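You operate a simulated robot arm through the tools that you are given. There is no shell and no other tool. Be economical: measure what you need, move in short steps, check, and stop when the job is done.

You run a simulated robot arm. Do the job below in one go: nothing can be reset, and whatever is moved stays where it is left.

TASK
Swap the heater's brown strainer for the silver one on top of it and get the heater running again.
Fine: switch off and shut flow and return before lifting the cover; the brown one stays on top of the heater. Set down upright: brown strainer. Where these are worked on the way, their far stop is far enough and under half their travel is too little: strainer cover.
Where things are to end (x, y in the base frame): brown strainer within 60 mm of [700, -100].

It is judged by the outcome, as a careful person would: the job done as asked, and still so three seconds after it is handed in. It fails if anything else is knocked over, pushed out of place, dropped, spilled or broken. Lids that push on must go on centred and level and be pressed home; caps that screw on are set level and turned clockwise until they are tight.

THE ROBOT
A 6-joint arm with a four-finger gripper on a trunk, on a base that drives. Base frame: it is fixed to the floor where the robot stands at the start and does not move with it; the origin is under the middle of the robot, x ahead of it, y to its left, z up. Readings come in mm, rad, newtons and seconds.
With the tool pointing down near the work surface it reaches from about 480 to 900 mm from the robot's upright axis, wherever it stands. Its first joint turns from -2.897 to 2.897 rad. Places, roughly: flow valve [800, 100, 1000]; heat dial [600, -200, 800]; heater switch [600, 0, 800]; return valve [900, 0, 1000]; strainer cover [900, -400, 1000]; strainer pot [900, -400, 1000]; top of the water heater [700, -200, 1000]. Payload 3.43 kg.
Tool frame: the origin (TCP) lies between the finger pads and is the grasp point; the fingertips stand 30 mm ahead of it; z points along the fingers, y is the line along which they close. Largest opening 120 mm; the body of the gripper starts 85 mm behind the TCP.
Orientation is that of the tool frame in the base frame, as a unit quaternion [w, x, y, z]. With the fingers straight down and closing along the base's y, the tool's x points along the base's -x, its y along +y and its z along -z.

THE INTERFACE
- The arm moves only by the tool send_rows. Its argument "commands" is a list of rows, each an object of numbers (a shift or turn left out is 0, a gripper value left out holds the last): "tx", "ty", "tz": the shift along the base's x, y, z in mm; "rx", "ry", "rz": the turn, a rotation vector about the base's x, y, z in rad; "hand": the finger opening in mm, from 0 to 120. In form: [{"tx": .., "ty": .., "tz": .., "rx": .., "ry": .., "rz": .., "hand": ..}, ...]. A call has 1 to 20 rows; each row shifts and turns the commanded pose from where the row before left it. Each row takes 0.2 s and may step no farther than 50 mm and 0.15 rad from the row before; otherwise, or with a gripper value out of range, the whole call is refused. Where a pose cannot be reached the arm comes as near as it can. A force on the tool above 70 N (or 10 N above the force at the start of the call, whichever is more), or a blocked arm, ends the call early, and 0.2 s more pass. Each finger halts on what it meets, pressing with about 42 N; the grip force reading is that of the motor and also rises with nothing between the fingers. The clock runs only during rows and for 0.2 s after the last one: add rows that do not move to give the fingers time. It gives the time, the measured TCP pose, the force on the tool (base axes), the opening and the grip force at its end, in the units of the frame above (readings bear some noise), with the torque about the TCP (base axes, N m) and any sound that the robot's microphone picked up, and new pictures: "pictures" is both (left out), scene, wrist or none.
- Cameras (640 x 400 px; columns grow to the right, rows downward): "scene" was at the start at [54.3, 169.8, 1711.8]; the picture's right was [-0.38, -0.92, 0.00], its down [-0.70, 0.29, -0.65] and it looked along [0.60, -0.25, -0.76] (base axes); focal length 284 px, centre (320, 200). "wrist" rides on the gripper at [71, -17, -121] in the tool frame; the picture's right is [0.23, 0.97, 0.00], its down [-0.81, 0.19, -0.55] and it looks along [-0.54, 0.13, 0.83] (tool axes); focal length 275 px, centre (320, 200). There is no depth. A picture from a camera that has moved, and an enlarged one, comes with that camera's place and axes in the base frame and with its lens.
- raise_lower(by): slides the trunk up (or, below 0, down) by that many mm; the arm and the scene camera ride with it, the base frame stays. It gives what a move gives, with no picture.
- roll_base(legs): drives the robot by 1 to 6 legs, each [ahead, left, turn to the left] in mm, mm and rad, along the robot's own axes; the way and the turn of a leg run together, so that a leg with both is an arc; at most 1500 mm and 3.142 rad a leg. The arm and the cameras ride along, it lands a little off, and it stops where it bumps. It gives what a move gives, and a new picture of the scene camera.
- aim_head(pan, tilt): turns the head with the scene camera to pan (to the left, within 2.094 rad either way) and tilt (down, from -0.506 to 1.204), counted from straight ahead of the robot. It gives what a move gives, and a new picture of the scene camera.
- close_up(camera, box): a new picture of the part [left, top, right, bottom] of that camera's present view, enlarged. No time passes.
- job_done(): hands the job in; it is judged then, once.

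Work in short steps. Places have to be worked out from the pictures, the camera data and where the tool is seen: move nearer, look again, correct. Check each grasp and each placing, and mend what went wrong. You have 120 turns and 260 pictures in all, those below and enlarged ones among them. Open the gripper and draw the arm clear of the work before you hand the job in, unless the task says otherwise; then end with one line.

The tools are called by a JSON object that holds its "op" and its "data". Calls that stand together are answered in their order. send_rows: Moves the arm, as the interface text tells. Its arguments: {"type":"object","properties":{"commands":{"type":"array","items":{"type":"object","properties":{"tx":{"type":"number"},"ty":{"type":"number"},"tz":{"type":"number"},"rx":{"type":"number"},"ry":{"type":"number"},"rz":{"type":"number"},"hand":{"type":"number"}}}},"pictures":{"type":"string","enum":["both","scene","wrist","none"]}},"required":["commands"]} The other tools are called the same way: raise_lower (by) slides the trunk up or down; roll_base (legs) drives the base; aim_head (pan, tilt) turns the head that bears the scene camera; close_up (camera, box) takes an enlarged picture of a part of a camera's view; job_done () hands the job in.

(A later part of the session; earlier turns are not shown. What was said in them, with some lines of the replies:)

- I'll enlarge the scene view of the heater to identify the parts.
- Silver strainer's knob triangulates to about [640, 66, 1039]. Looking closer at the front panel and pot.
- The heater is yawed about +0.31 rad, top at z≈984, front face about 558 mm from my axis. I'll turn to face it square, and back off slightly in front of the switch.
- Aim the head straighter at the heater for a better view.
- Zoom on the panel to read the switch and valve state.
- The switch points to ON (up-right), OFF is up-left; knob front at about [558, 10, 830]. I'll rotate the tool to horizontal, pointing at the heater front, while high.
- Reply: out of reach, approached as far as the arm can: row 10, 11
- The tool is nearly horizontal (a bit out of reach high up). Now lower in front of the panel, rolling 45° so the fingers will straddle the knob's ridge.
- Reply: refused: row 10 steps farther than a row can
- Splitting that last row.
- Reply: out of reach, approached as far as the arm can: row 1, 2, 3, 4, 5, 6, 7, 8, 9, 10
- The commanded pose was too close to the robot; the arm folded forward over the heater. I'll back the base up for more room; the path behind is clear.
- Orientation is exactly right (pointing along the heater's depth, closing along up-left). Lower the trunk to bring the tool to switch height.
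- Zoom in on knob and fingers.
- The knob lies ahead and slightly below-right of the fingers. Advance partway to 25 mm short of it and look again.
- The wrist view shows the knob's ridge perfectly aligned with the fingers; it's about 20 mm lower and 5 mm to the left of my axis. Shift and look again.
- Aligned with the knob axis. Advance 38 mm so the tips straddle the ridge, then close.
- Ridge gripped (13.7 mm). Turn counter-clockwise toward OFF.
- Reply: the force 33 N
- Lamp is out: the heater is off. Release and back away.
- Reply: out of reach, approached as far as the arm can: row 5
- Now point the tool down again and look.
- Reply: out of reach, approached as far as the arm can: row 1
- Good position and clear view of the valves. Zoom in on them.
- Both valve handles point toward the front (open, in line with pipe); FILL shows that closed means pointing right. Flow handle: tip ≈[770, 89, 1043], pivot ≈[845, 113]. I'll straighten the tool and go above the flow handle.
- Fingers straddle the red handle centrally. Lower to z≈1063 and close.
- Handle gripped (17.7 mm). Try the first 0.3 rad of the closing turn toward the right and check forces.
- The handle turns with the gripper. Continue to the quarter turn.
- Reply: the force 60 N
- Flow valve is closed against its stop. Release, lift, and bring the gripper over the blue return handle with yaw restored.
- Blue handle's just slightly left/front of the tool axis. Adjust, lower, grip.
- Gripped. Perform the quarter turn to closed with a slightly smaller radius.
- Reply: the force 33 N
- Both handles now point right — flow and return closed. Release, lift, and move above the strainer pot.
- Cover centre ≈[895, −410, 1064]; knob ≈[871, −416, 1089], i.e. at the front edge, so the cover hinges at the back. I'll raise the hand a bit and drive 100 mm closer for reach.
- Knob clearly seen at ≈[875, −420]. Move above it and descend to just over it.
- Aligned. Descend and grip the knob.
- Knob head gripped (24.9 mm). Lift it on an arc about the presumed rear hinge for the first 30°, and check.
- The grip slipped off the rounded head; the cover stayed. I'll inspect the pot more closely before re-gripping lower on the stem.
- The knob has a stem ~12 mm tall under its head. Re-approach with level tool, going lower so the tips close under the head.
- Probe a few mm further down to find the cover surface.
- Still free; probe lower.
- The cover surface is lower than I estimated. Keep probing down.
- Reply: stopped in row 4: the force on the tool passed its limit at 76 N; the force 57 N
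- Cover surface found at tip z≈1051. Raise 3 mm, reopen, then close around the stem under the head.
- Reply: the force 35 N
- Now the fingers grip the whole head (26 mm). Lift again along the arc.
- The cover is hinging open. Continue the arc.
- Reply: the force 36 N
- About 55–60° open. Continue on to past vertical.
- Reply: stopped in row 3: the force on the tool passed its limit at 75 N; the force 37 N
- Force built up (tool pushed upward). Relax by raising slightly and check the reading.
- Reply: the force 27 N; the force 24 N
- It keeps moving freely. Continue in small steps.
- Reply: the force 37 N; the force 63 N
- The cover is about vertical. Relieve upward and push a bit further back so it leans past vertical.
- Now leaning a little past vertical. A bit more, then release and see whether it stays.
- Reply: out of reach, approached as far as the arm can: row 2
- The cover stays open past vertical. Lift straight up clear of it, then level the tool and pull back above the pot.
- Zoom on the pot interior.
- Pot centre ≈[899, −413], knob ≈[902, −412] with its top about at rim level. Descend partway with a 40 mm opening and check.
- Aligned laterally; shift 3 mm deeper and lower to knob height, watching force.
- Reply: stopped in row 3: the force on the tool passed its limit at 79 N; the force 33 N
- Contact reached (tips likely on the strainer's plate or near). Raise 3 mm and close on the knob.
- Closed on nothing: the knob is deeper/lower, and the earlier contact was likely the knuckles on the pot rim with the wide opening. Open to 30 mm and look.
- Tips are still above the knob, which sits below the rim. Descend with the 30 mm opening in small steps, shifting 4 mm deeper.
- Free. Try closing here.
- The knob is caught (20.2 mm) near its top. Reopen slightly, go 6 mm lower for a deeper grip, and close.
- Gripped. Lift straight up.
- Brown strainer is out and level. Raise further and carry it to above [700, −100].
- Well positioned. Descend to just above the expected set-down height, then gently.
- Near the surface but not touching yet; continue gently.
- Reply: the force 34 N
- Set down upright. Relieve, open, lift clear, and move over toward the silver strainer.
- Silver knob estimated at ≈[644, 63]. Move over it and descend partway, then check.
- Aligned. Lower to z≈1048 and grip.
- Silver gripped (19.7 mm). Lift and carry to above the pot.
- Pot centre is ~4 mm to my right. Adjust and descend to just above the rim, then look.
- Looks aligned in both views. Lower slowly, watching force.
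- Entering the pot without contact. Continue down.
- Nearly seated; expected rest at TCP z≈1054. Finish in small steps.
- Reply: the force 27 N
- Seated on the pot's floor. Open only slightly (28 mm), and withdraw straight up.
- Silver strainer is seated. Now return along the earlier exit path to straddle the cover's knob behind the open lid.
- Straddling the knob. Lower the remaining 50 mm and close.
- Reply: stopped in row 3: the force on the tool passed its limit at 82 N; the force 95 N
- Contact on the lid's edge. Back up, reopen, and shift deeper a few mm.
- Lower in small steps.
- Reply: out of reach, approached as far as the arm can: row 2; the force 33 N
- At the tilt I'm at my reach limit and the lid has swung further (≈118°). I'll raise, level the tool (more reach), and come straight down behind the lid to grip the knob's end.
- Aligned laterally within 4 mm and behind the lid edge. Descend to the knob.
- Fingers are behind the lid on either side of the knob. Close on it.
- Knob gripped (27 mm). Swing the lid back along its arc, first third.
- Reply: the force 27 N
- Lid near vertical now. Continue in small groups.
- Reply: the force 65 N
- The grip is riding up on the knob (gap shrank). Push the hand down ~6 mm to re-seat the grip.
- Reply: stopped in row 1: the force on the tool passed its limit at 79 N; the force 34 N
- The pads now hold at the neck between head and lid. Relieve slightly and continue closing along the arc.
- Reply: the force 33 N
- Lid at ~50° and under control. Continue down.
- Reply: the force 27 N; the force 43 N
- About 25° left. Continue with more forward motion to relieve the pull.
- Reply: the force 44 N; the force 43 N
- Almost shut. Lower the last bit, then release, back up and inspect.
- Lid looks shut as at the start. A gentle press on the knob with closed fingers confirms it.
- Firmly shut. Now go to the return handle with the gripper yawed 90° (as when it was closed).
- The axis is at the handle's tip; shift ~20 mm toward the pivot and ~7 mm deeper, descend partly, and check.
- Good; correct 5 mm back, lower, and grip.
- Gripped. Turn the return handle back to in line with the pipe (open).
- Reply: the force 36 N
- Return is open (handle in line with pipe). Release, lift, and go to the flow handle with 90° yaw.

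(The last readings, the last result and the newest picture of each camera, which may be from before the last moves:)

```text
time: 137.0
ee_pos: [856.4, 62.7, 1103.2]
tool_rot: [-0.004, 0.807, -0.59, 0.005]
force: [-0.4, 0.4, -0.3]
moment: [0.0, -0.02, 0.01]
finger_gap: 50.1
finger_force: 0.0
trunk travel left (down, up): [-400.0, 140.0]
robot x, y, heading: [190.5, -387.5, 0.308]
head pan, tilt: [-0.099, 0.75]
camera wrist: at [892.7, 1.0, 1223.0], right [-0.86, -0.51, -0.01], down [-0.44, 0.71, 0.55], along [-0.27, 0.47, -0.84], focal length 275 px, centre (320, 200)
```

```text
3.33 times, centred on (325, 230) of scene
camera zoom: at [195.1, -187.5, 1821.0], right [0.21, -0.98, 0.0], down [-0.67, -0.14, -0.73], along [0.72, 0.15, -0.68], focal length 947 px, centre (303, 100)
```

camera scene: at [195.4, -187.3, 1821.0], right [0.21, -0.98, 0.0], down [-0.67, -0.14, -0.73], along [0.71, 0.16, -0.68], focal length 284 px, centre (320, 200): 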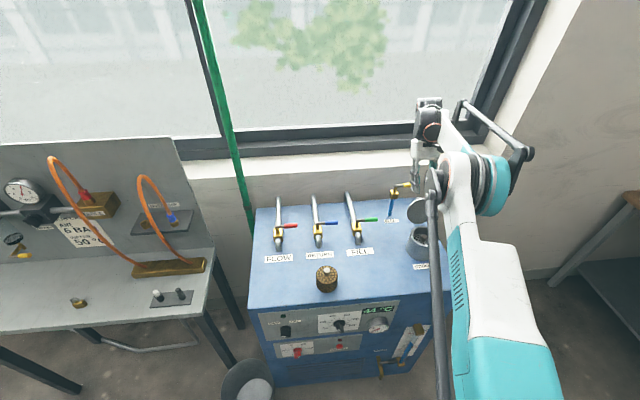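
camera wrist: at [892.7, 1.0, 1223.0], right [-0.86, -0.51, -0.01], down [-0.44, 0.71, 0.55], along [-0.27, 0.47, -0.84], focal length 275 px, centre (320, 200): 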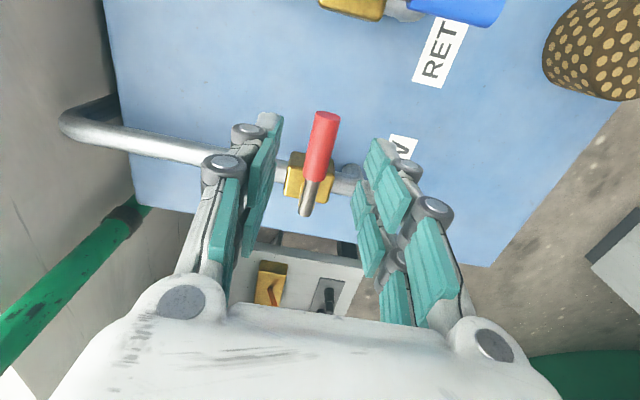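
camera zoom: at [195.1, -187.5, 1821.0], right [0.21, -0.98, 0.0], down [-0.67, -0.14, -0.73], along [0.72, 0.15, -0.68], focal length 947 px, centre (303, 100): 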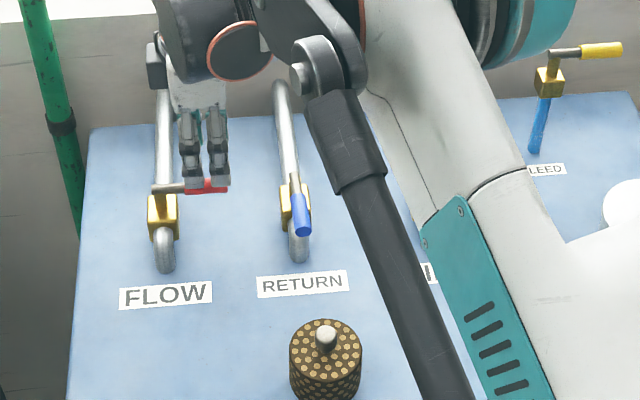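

Aligned over the red handle. Lower and grip.

{"op": "send_rows", "data": {"commands": [{"tz": -23}, {"tz": -22}, {}, {"hand": 30}, {"hand": 12}, {}], "pictures": "wrist"}}

```text
time: 138.4
ee_pos: [855.5, 61.0, 1057.4]
tool_rot: [-0.004, 0.807, -0.59, 0.005]
force: [-11.2, -5.5, -11.1]
moment: [-0.09, 0.26, 0.66]
finger_gap: 17.8
finger_force: 44.7
trunk travel left (down, up): [-400.0, 140.0]
robot x, y, heading: [191.9, -388.7, 0.311]
head pan, tilt: [-0.099, 0.75]
camera wrist: at [891.8, 1.0, 1177.7], right [-0.86, -0.51, -0.01], down [-0.43, 0.72, 0.55], along [-0.27, 0.47, -0.84], focal length 275 px, centre (320, 200)
```

wrist: 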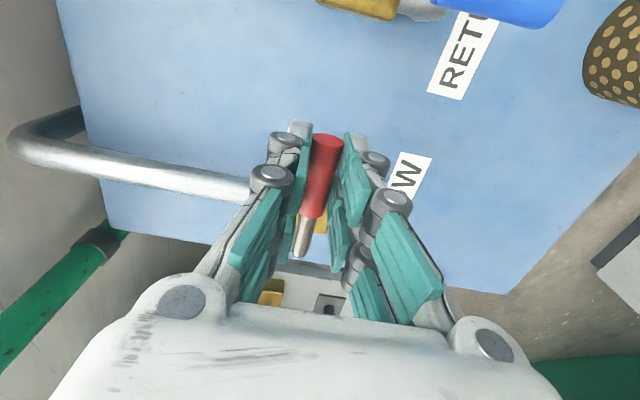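

Turn flow back to open (radius ≈54 mm).

{"op": "send_rows", "data": {"commands": [{"tx": -3.6, "ty": -1.03, "rz": -0.07}, {"tx": -7.98, "ty": -1.32, "rz": -0.15}, {"tx": -8.09, "ty": -0.12, "rz": -0.15}, {"tx": -8.0, "ty": 1.09, "rz": -0.15}, {"tx": -7.76, "ty": 2.28, "rz": -0.15}, {"tx": -7.35, "ty": 3.42, "rz": -0.15}, {"tx": -6.73, "ty": 4.46, "rz": -0.15}, {"tx": -6.0, "ty": 5.42, "rz": -0.15}, {"tx": -5.12, "ty": 6.27, "rz": -0.15}, {"tx": -4.13, "ty": 6.95, "rz": -0.15}, {"tx": -3.04, "ty": 7.49, "rz": -0.15}, {}], "pictures": "wrist"}}

```text
time: 141.0
ee_pos: [786.7, 98.3, 1058.5]
tool_rot: [0.0, -0.153, 0.988, -0.007]
force: [-25.0, -0.7, -13.5]
moment: [-0.16, 1.04, 0.71]
finger_gap: 17.5
finger_force: 45.0
trunk travel left (down, up): [-400.0, 140.0]
robot x, y, heading: [190.9, -387.0, 0.317]
head pan, tilt: [-0.099, 0.75]
camera wrist: at [724.0, 64.0, 1178.8], right [-0.51, 0.86, -0.01], down [0.71, 0.44, 0.55], along [0.47, 0.27, -0.84], focal length 275 px, centre (320, 200)
```

wrist: 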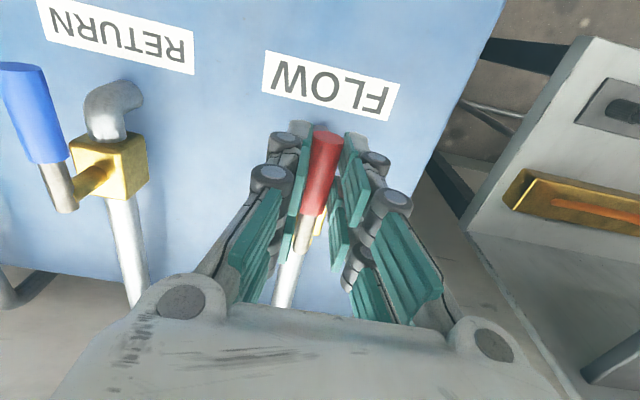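

Flow is open too. Release, lift high, shift right, and drive back to the switch position.

{"op": "send_rows", "data": {"commands": [{"hand": 40}, {"hand": 50}, {"tz": 45}, {"tz": 45}, {"tz": 45}, {"tz": 45}, {"tz": 45}, {"tx": 13.8, "ty": -42.8}, {"tx": 13.8, "ty": -42.8}, {"tx": 13.8, "ty": -42.8}, {"tx": 13.8, "ty": -42.8}, {"tx": 13.8, "ty": -42.8}, {}], "pictures": "wrist"}}

{"op": "close_up", "data": {"camera": "scene", "box": [240, 180, 460, 380]}}

{"op": "roll_base", "data": {"legs": [[-472, 0, 0], [0, 225, 0]]}}

```text
time: 143.8
ee_pos: [856.5, -115.7, 1282.6]
tool_rot: [-0.001, -0.153, 0.988, -0.007]
force: [0.0, 0.3, 0.0]
moment: [-0.05, -0.02, -0.01]
finger_gap: 50.2
finger_force: 0.1
trunk travel left (down, up): [-400.0, 140.0]
robot x, y, heading: [196.4, -390.0, 0.311]
head pan, tilt: [-0.099, 0.75]
camera wrist: at [794.0, -151.2, 1403.3], right [-0.51, 0.86, -0.01], down [0.71, 0.44, 0.55], along [0.47, 0.27, -0.84], focal length 275 px, centre (320, 200)
```

wrist: 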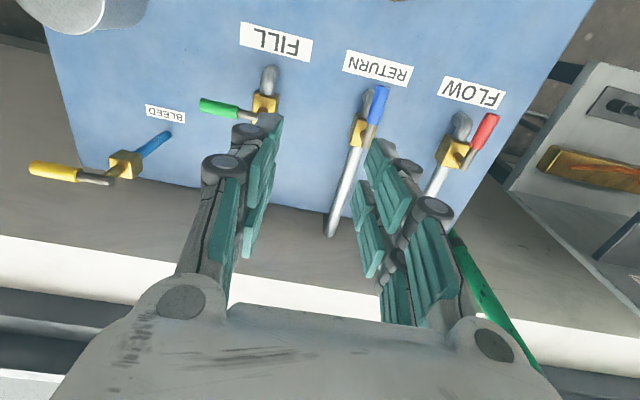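

```text
2.00 times, centred on (350, 280) of scene
camera zoom: at [195.4, -186.2, 1820.8], right [0.21, -0.98, 0.0], down [-0.67, -0.14, -0.73], along [0.71, 0.15, -0.68], focal length 568 px, centre (260, 40)
```

zoom: 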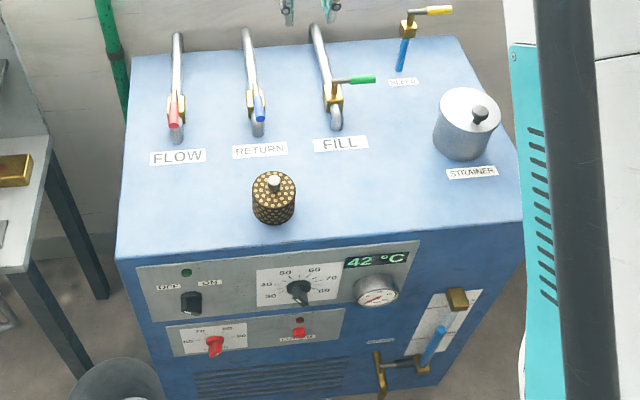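

```text
time: 147.9
ee_pos: [344.9, -47.1, 1282.1]
tool_rot: [-0.001, -0.151, 0.988, -0.007]
force: [-0.1, 0.3, 0.1]
moment: [-0.02, -0.01, 0.0]
finger_gap: 49.8
finger_force: 0.1
trunk travel left (down, up): [-400.0, 140.0]
robot x, y, heading: [-321.6, -316.8, 0.311]
head pan, tilt: [-0.099, 0.75]
camera scene: at [-317.2, -114.8, 1820.7], right [0.21, -0.98, 0.0], down [-0.67, -0.14, -0.73], along [0.72, 0.15, -0.68], focal length 284 px, centre (320, 200)
```

scene: 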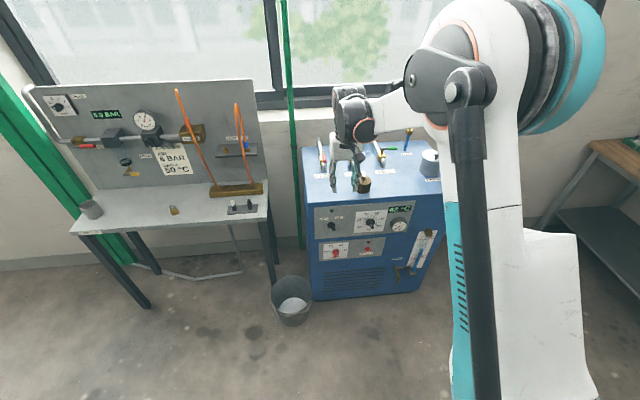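

Now move forward a bit, rotate the tool to horizontal, and roll −45° for the knob's OFF orientation.

{"op": "send_rows", "data": {"commands": [{"tx": 39.7, "ty": 12.7}, {"tx": 39.7, "ty": 12.7}, {"tx": 39.7, "ty": 12.7}, {"rx": 0.0459, "ry": -0.1428, "tz": -8}, {"rx": 0.0459, "ry": -0.1428, "tz": -8}, {"rx": 0.0459, "ry": -0.1428, "tz": -8}, {"rx": 0.0459, "ry": -0.1428, "tz": -8}, {"rx": 0.0459, "ry": -0.1428, "tz": -8}, {"rx": 0.0459, "ry": -0.1428, "tz": -8}, {"rx": 0.0459, "ry": -0.1428, "tz": -8}, {"rx": 0.0459, "ry": -0.1428, "tz": -8}, {"rx": 0.0459, "ry": -0.1428, "tz": -9}, {"rx": 0.0459, "ry": -0.1428}, {"rx": 0.0217, "ry": -0.0674}, {}], "pictures": "none"}}

{"op": "send_rows", "data": {"commands": [{"rx": -0.1247, "ry": -0.0401, "hand": 60}, {"rx": -0.1247, "ry": -0.0401}, {"rx": -0.1247, "ry": -0.0401}, {"rx": -0.1247, "ry": -0.0401}, {"rx": -0.1247, "ry": -0.0401}, {"rx": -0.1247, "ry": -0.0401}, {}], "pictures": "scene"}}

```text
time: 151.1
ee_pos: [464.1, -11.4, 1210.4]
tool_rot: [0.697, -0.103, 0.701, 0.108]
force: [-0.7, 0.1, 0.3]
moment: [0.01, 0.0, -0.01]
finger_gap: 50.0
finger_force: 0.0
trunk travel left (down, up): [-400.0, 140.0]
robot x, y, heading: [-322.5, -314.7, 0.308]
head pan, tilt: [-0.099, 0.75]
```

```text
time: 152.7
ee_pos: [463.6, -10.4, 1210.2]
tool_rot: [0.689, -0.362, 0.605, -0.169]
force: [-0.6, 0.4, 0.4]
moment: [0.0, 0.04, 0.0]
finger_gap: 59.9
finger_force: 0.0
trunk travel left (down, up): [-400.0, 140.0]
robot x, y, heading: [-320.4, -315.9, 0.309]
head pan, tilt: [-0.099, 0.75]
camera scene: at [-316.6, -116.6, 1820.9], right [0.21, -0.98, 0.0], down [-0.67, -0.14, -0.73], along [0.72, 0.15, -0.68], focal length 284 px, centre (320, 200)
```

scene: 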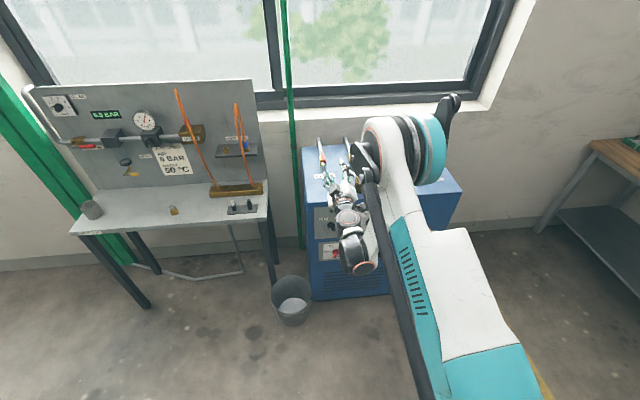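

Reachable and oriented. Lower the trunk to switch height.

{"op": "raise_lower", "data": {"by": -400}}

{"op": "close_up", "data": {"camera": "wrist", "box": [120, 20, 520, 280]}}

```text
time: 156.5
ee_pos: [463.5, -11.0, 809.9]
tool_rot: [0.689, -0.362, 0.605, -0.169]
force: [-1.1, -0.4, 1.0]
moment: [-0.02, 0.01, -0.02]
finger_gap: 59.9
finger_force: 0.1
trunk travel left (down, up): [0.0, 540.0]
robot x, y, heading: [-323.8, -318.8, 0.305]
head pan, tilt: [-0.099, 0.75]
```

```text
1.54 times, centred on (320, 150) of wrist
camera zoom: at [367.3, -104.7, 769.5], right [-0.15, 0.51, -0.85], down [-0.74, 0.51, 0.44], along [0.66, 0.69, 0.3], focal length 424 px, centre (320, 277)
```

zoom: 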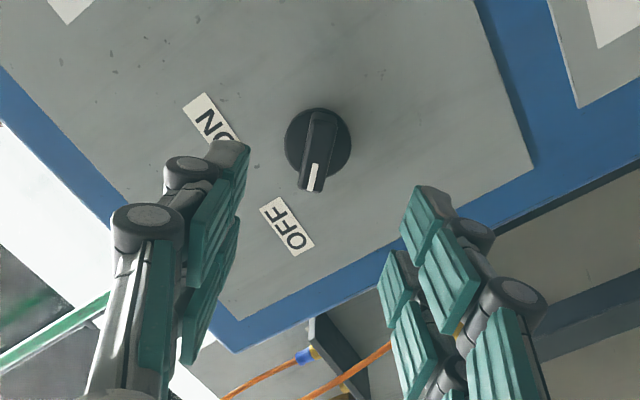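

Knob visible at OFF, aligned with the fingers. Advance along the knob axis to the same grip position as before and close.

{"op": "send_rows", "data": {"commands": [{"tx": 1.6, "ty": -5, "tz": -1.5}, {"tx": 18.8, "ty": 6.1}, {"tx": 18.8, "ty": 6.1}, {"tx": 18.8, "ty": 6.1}, {"tx": 18.8, "ty": 6.1}, {}, {"hand": 30}, {"hand": 12}, {"hand": 4}, {}], "pictures": "wrist"}}

```text
time: 158.7
ee_pos: [541.9, 6.9, 808.0]
tool_rot: [0.689, -0.361, 0.606, -0.169]
force: [6.8, -2.1, 8.3]
moment: [-0.04, -0.05, -0.29]
finger_gap: 14.0
finger_force: 44.1
trunk travel left (down, up): [0.0, 540.0]
robot x, y, heading: [-319.0, -320.2, 0.303]
head pan, tilt: [-0.099, 0.75]
camera wrist: at [444.6, -85.7, 768.4], right [-0.15, 0.51, -0.85], down [-0.74, 0.51, 0.44], along [0.66, 0.69, 0.3], focal length 275 px, centre (320, 200)
```

wrist: 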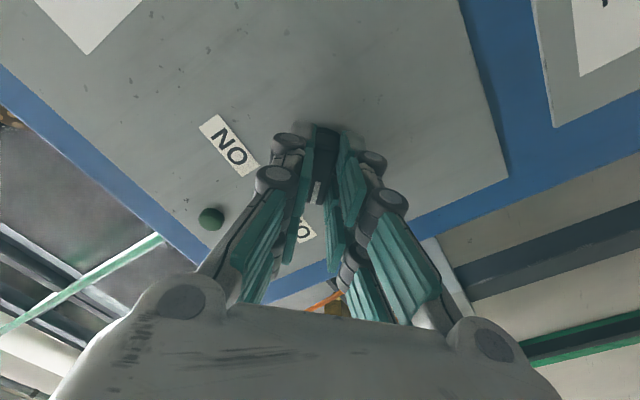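

Ridge gripped (14 mm). Turn clockwise 90° to ON.

{"op": "send_rows", "data": {"commands": [{"rx": 0.1428, "ry": 0.0459}, {"rx": 0.1428, "ry": 0.0459}, {"rx": 0.1428, "ry": 0.0459}, {"rx": 0.1428, "ry": 0.0459}, {"rx": 0.1428, "ry": 0.0459}, {"rx": 0.1428, "ry": 0.0459}, {"rx": 0.1428, "ry": 0.0459}, {"rx": 0.1428, "ry": 0.0459}, {"rx": 0.1428, "ry": 0.0459}, {"rx": 0.1428, "ry": 0.0459}, {"rx": 0.08, "ry": 0.0257}, {}], "pictures": "wrist"}}

{"op": "close_up", "data": {"camera": "scene", "box": [300, 60, 500, 260]}}

```text
time: 161.3
ee_pos: [540.1, 9.5, 810.1]
tool_rot: [0.597, 0.175, 0.689, 0.371]
force: [25.0, 11.7, 26.7]
moment: [-1.19, -1.03, 0.2]
finger_gap: 14.2
finger_force: 44.9
trunk travel left (down, up): [0.0, 540.0]
robot x, y, heading: [-319.6, -319.3, 0.316]
head pan, tilt: [-0.099, 0.75]
camera wrist: at [412.7, 11.8, 748.2], right [-0.25, 0.8, 0.54], down [-0.38, -0.59, 0.71], along [0.89, -0.03, 0.45], focal length 275 px, centre (320, 200)
```

wrist: 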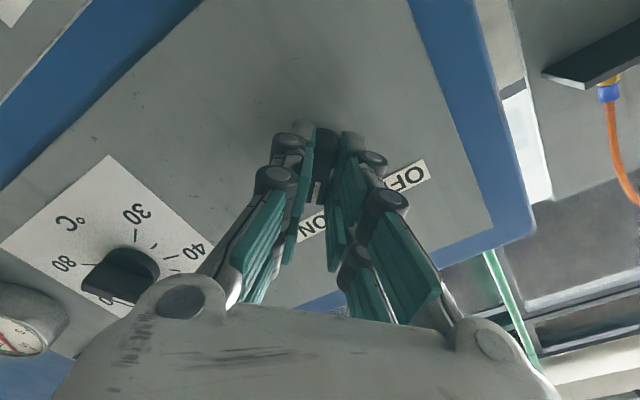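

```text
2.00 times, centred on (400, 160) of scene
camera zoom: at [-317.5, -116.5, 1421.0], right [0.21, -0.98, 0.0], down [-0.67, -0.14, -0.73], along [0.72, 0.15, -0.68], focal length 568 px, centre (160, 280)
```

zoom: 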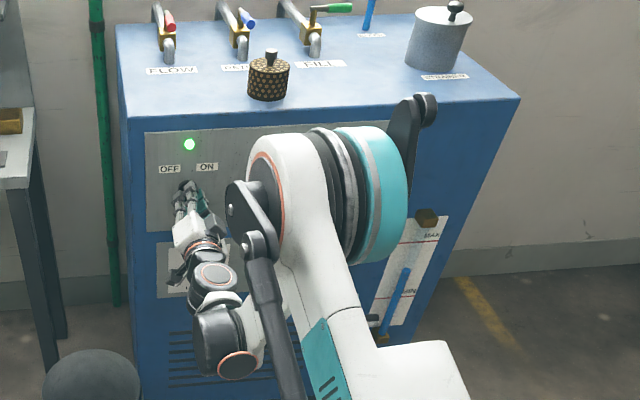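

Green lamp is on. Release, back off, then drive back for a clear view of the panel.

{"op": "send_rows", "data": {"commands": [{"hand": 50}, {}, {"tx": -25, "ty": -8}, {"tx": -40, "ty": -13}, {}], "pictures": "none"}}

{"op": "roll_base", "data": {"legs": [[-200, 0, 0], [0, 250, 0]]}}

{"op": "aim_head", "data": {"pan": -0.3, "tilt": 0.5}}

```text
time: 162.5
ee_pos: [475.1, -12.4, 808.7]
tool_rot: [0.597, 0.176, 0.689, 0.371]
force: [0.7, -1.2, 0.0]
moment: [-0.02, 0.01, -0.01]
finger_gap: 50.1
finger_force: 0.1
trunk travel left (down, up): [0.0, 540.0]
robot x, y, heading: [-319.8, -318.8, 0.31]
head pan, tilt: [-0.099, 0.75]
```

```text
time: 165.6
ee_pos: [208.0, 167.3, 808.9]
tool_rot: [0.597, 0.176, 0.689, 0.371]
force: [0.3, 0.3, -0.6]
moment: [0.03, 0.01, 0.0]
finger_gap: 49.7
finger_force: 0.1
trunk travel left (down, up): [0.0, 540.0]
robot x, y, heading: [-589.3, -136.4, 0.305]
head pan, tilt: [-0.099, 0.75]
camera scene: at [-584.4, 64.0, 1421.0], right [0.21, -0.98, 0.0], down [-0.67, -0.14, -0.73], along [0.72, 0.15, -0.68], focal length 284 px, centre (320, 200)
```

scene: 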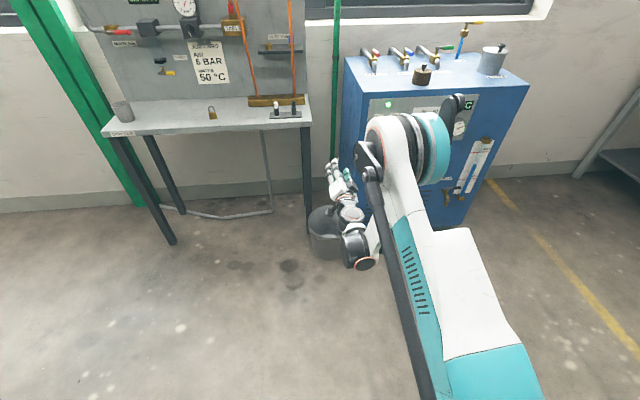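

```text
time: 166.3
ee_pos: [208.3, 167.0, 809.1]
tool_rot: [0.597, 0.177, 0.689, 0.37]
force: [0.8, -0.1, 0.0]
moment: [-0.01, -0.01, -0.03]
finger_gap: 50.2
finger_force: 0.1
trunk travel left (down, up): [0.0, 540.0]
robot x, y, heading: [-589.6, -138.9, 0.308]
head pan, tilt: [-0.3, 0.499]
camera scene: at [-574.6, 47.8, 1442.8], right [0.01, -1.0, 0.0], down [-0.48, 0.0, -0.88], along [0.88, 0.01, -0.48], focal length 284 px, centre (320, 200)
```

scene: 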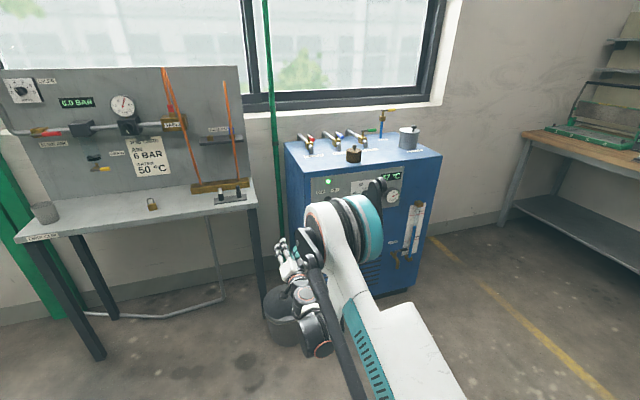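

Zoom on the panel and heater top for final verification.

{"op": "close_up", "data": {"camera": "scene", "box": [285, 110, 445, 260]}}

{"op": "close_up", "data": {"camera": "scene", "box": [365, 165, 425, 210]}}

{"op": "close_up", "data": {"camera": "scene", "box": [285, 105, 435, 205]}}

```text
2.67 times, centred on (365, 185) of scene
camera zoom: at [-574.6, 47.8, 1442.8], right [0.01, -1.0, 0.0], down [-0.48, 0.0, -0.88], along [0.88, 0.01, -0.48], focal length 758 px, centre (200, 240)
```

zoom: 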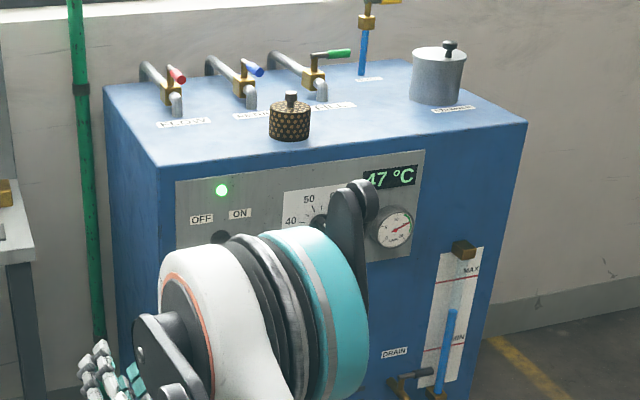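

```text
8.89 times, centred on (395, 188) of scene
camera zoom: at [-574.6, 47.8, 1442.8], right [0.01, -1.0, 0.0], down [-0.48, 0.0, -0.88], along [0.88, 0.01, -0.48], focal length 2526 px, centre (-347, 311)
```

zoom: 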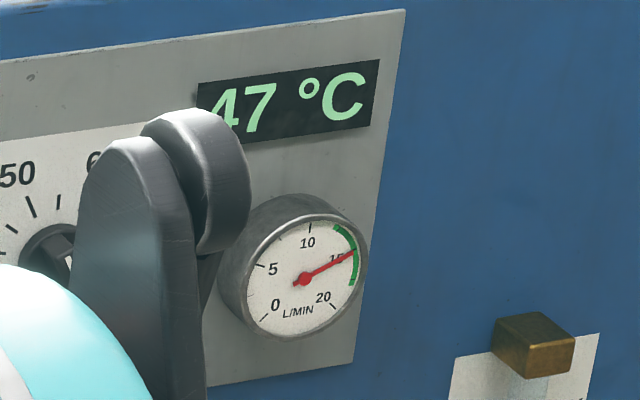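

```text
4.00 times, centred on (360, 155) of scene
camera zoom: at [-574.6, 47.8, 1442.8], right [0.01, -1.0, 0.0], down [-0.48, 0.0, -0.88], along [0.88, 0.01, -0.48], focal length 1137 px, centre (160, 380)
```

zoom: 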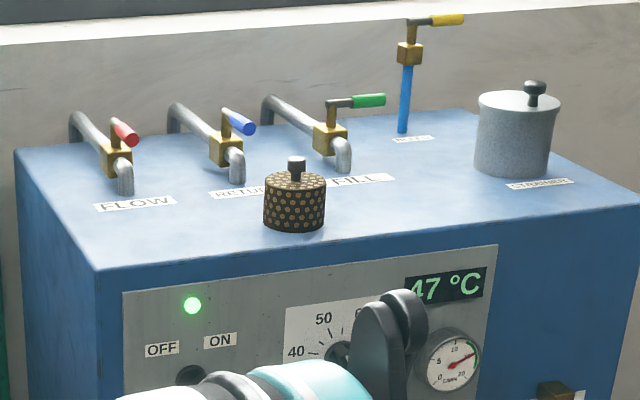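

Flow is back in the green at about 15 L/min and the temperature is rising. The cover is shut and the brown strainer stands upright at its spot. The gripper is open and clear, so I'm handing in.

{"op": "job_done", "data": {}}

```text
The job is handed in.
```

The silver strainer is in the pot with the cover shut, and the brown one stands upright on the heater at about [700, −100]. Flow and return are open again and the heater is on, with flow in the green at about 15 L/min.
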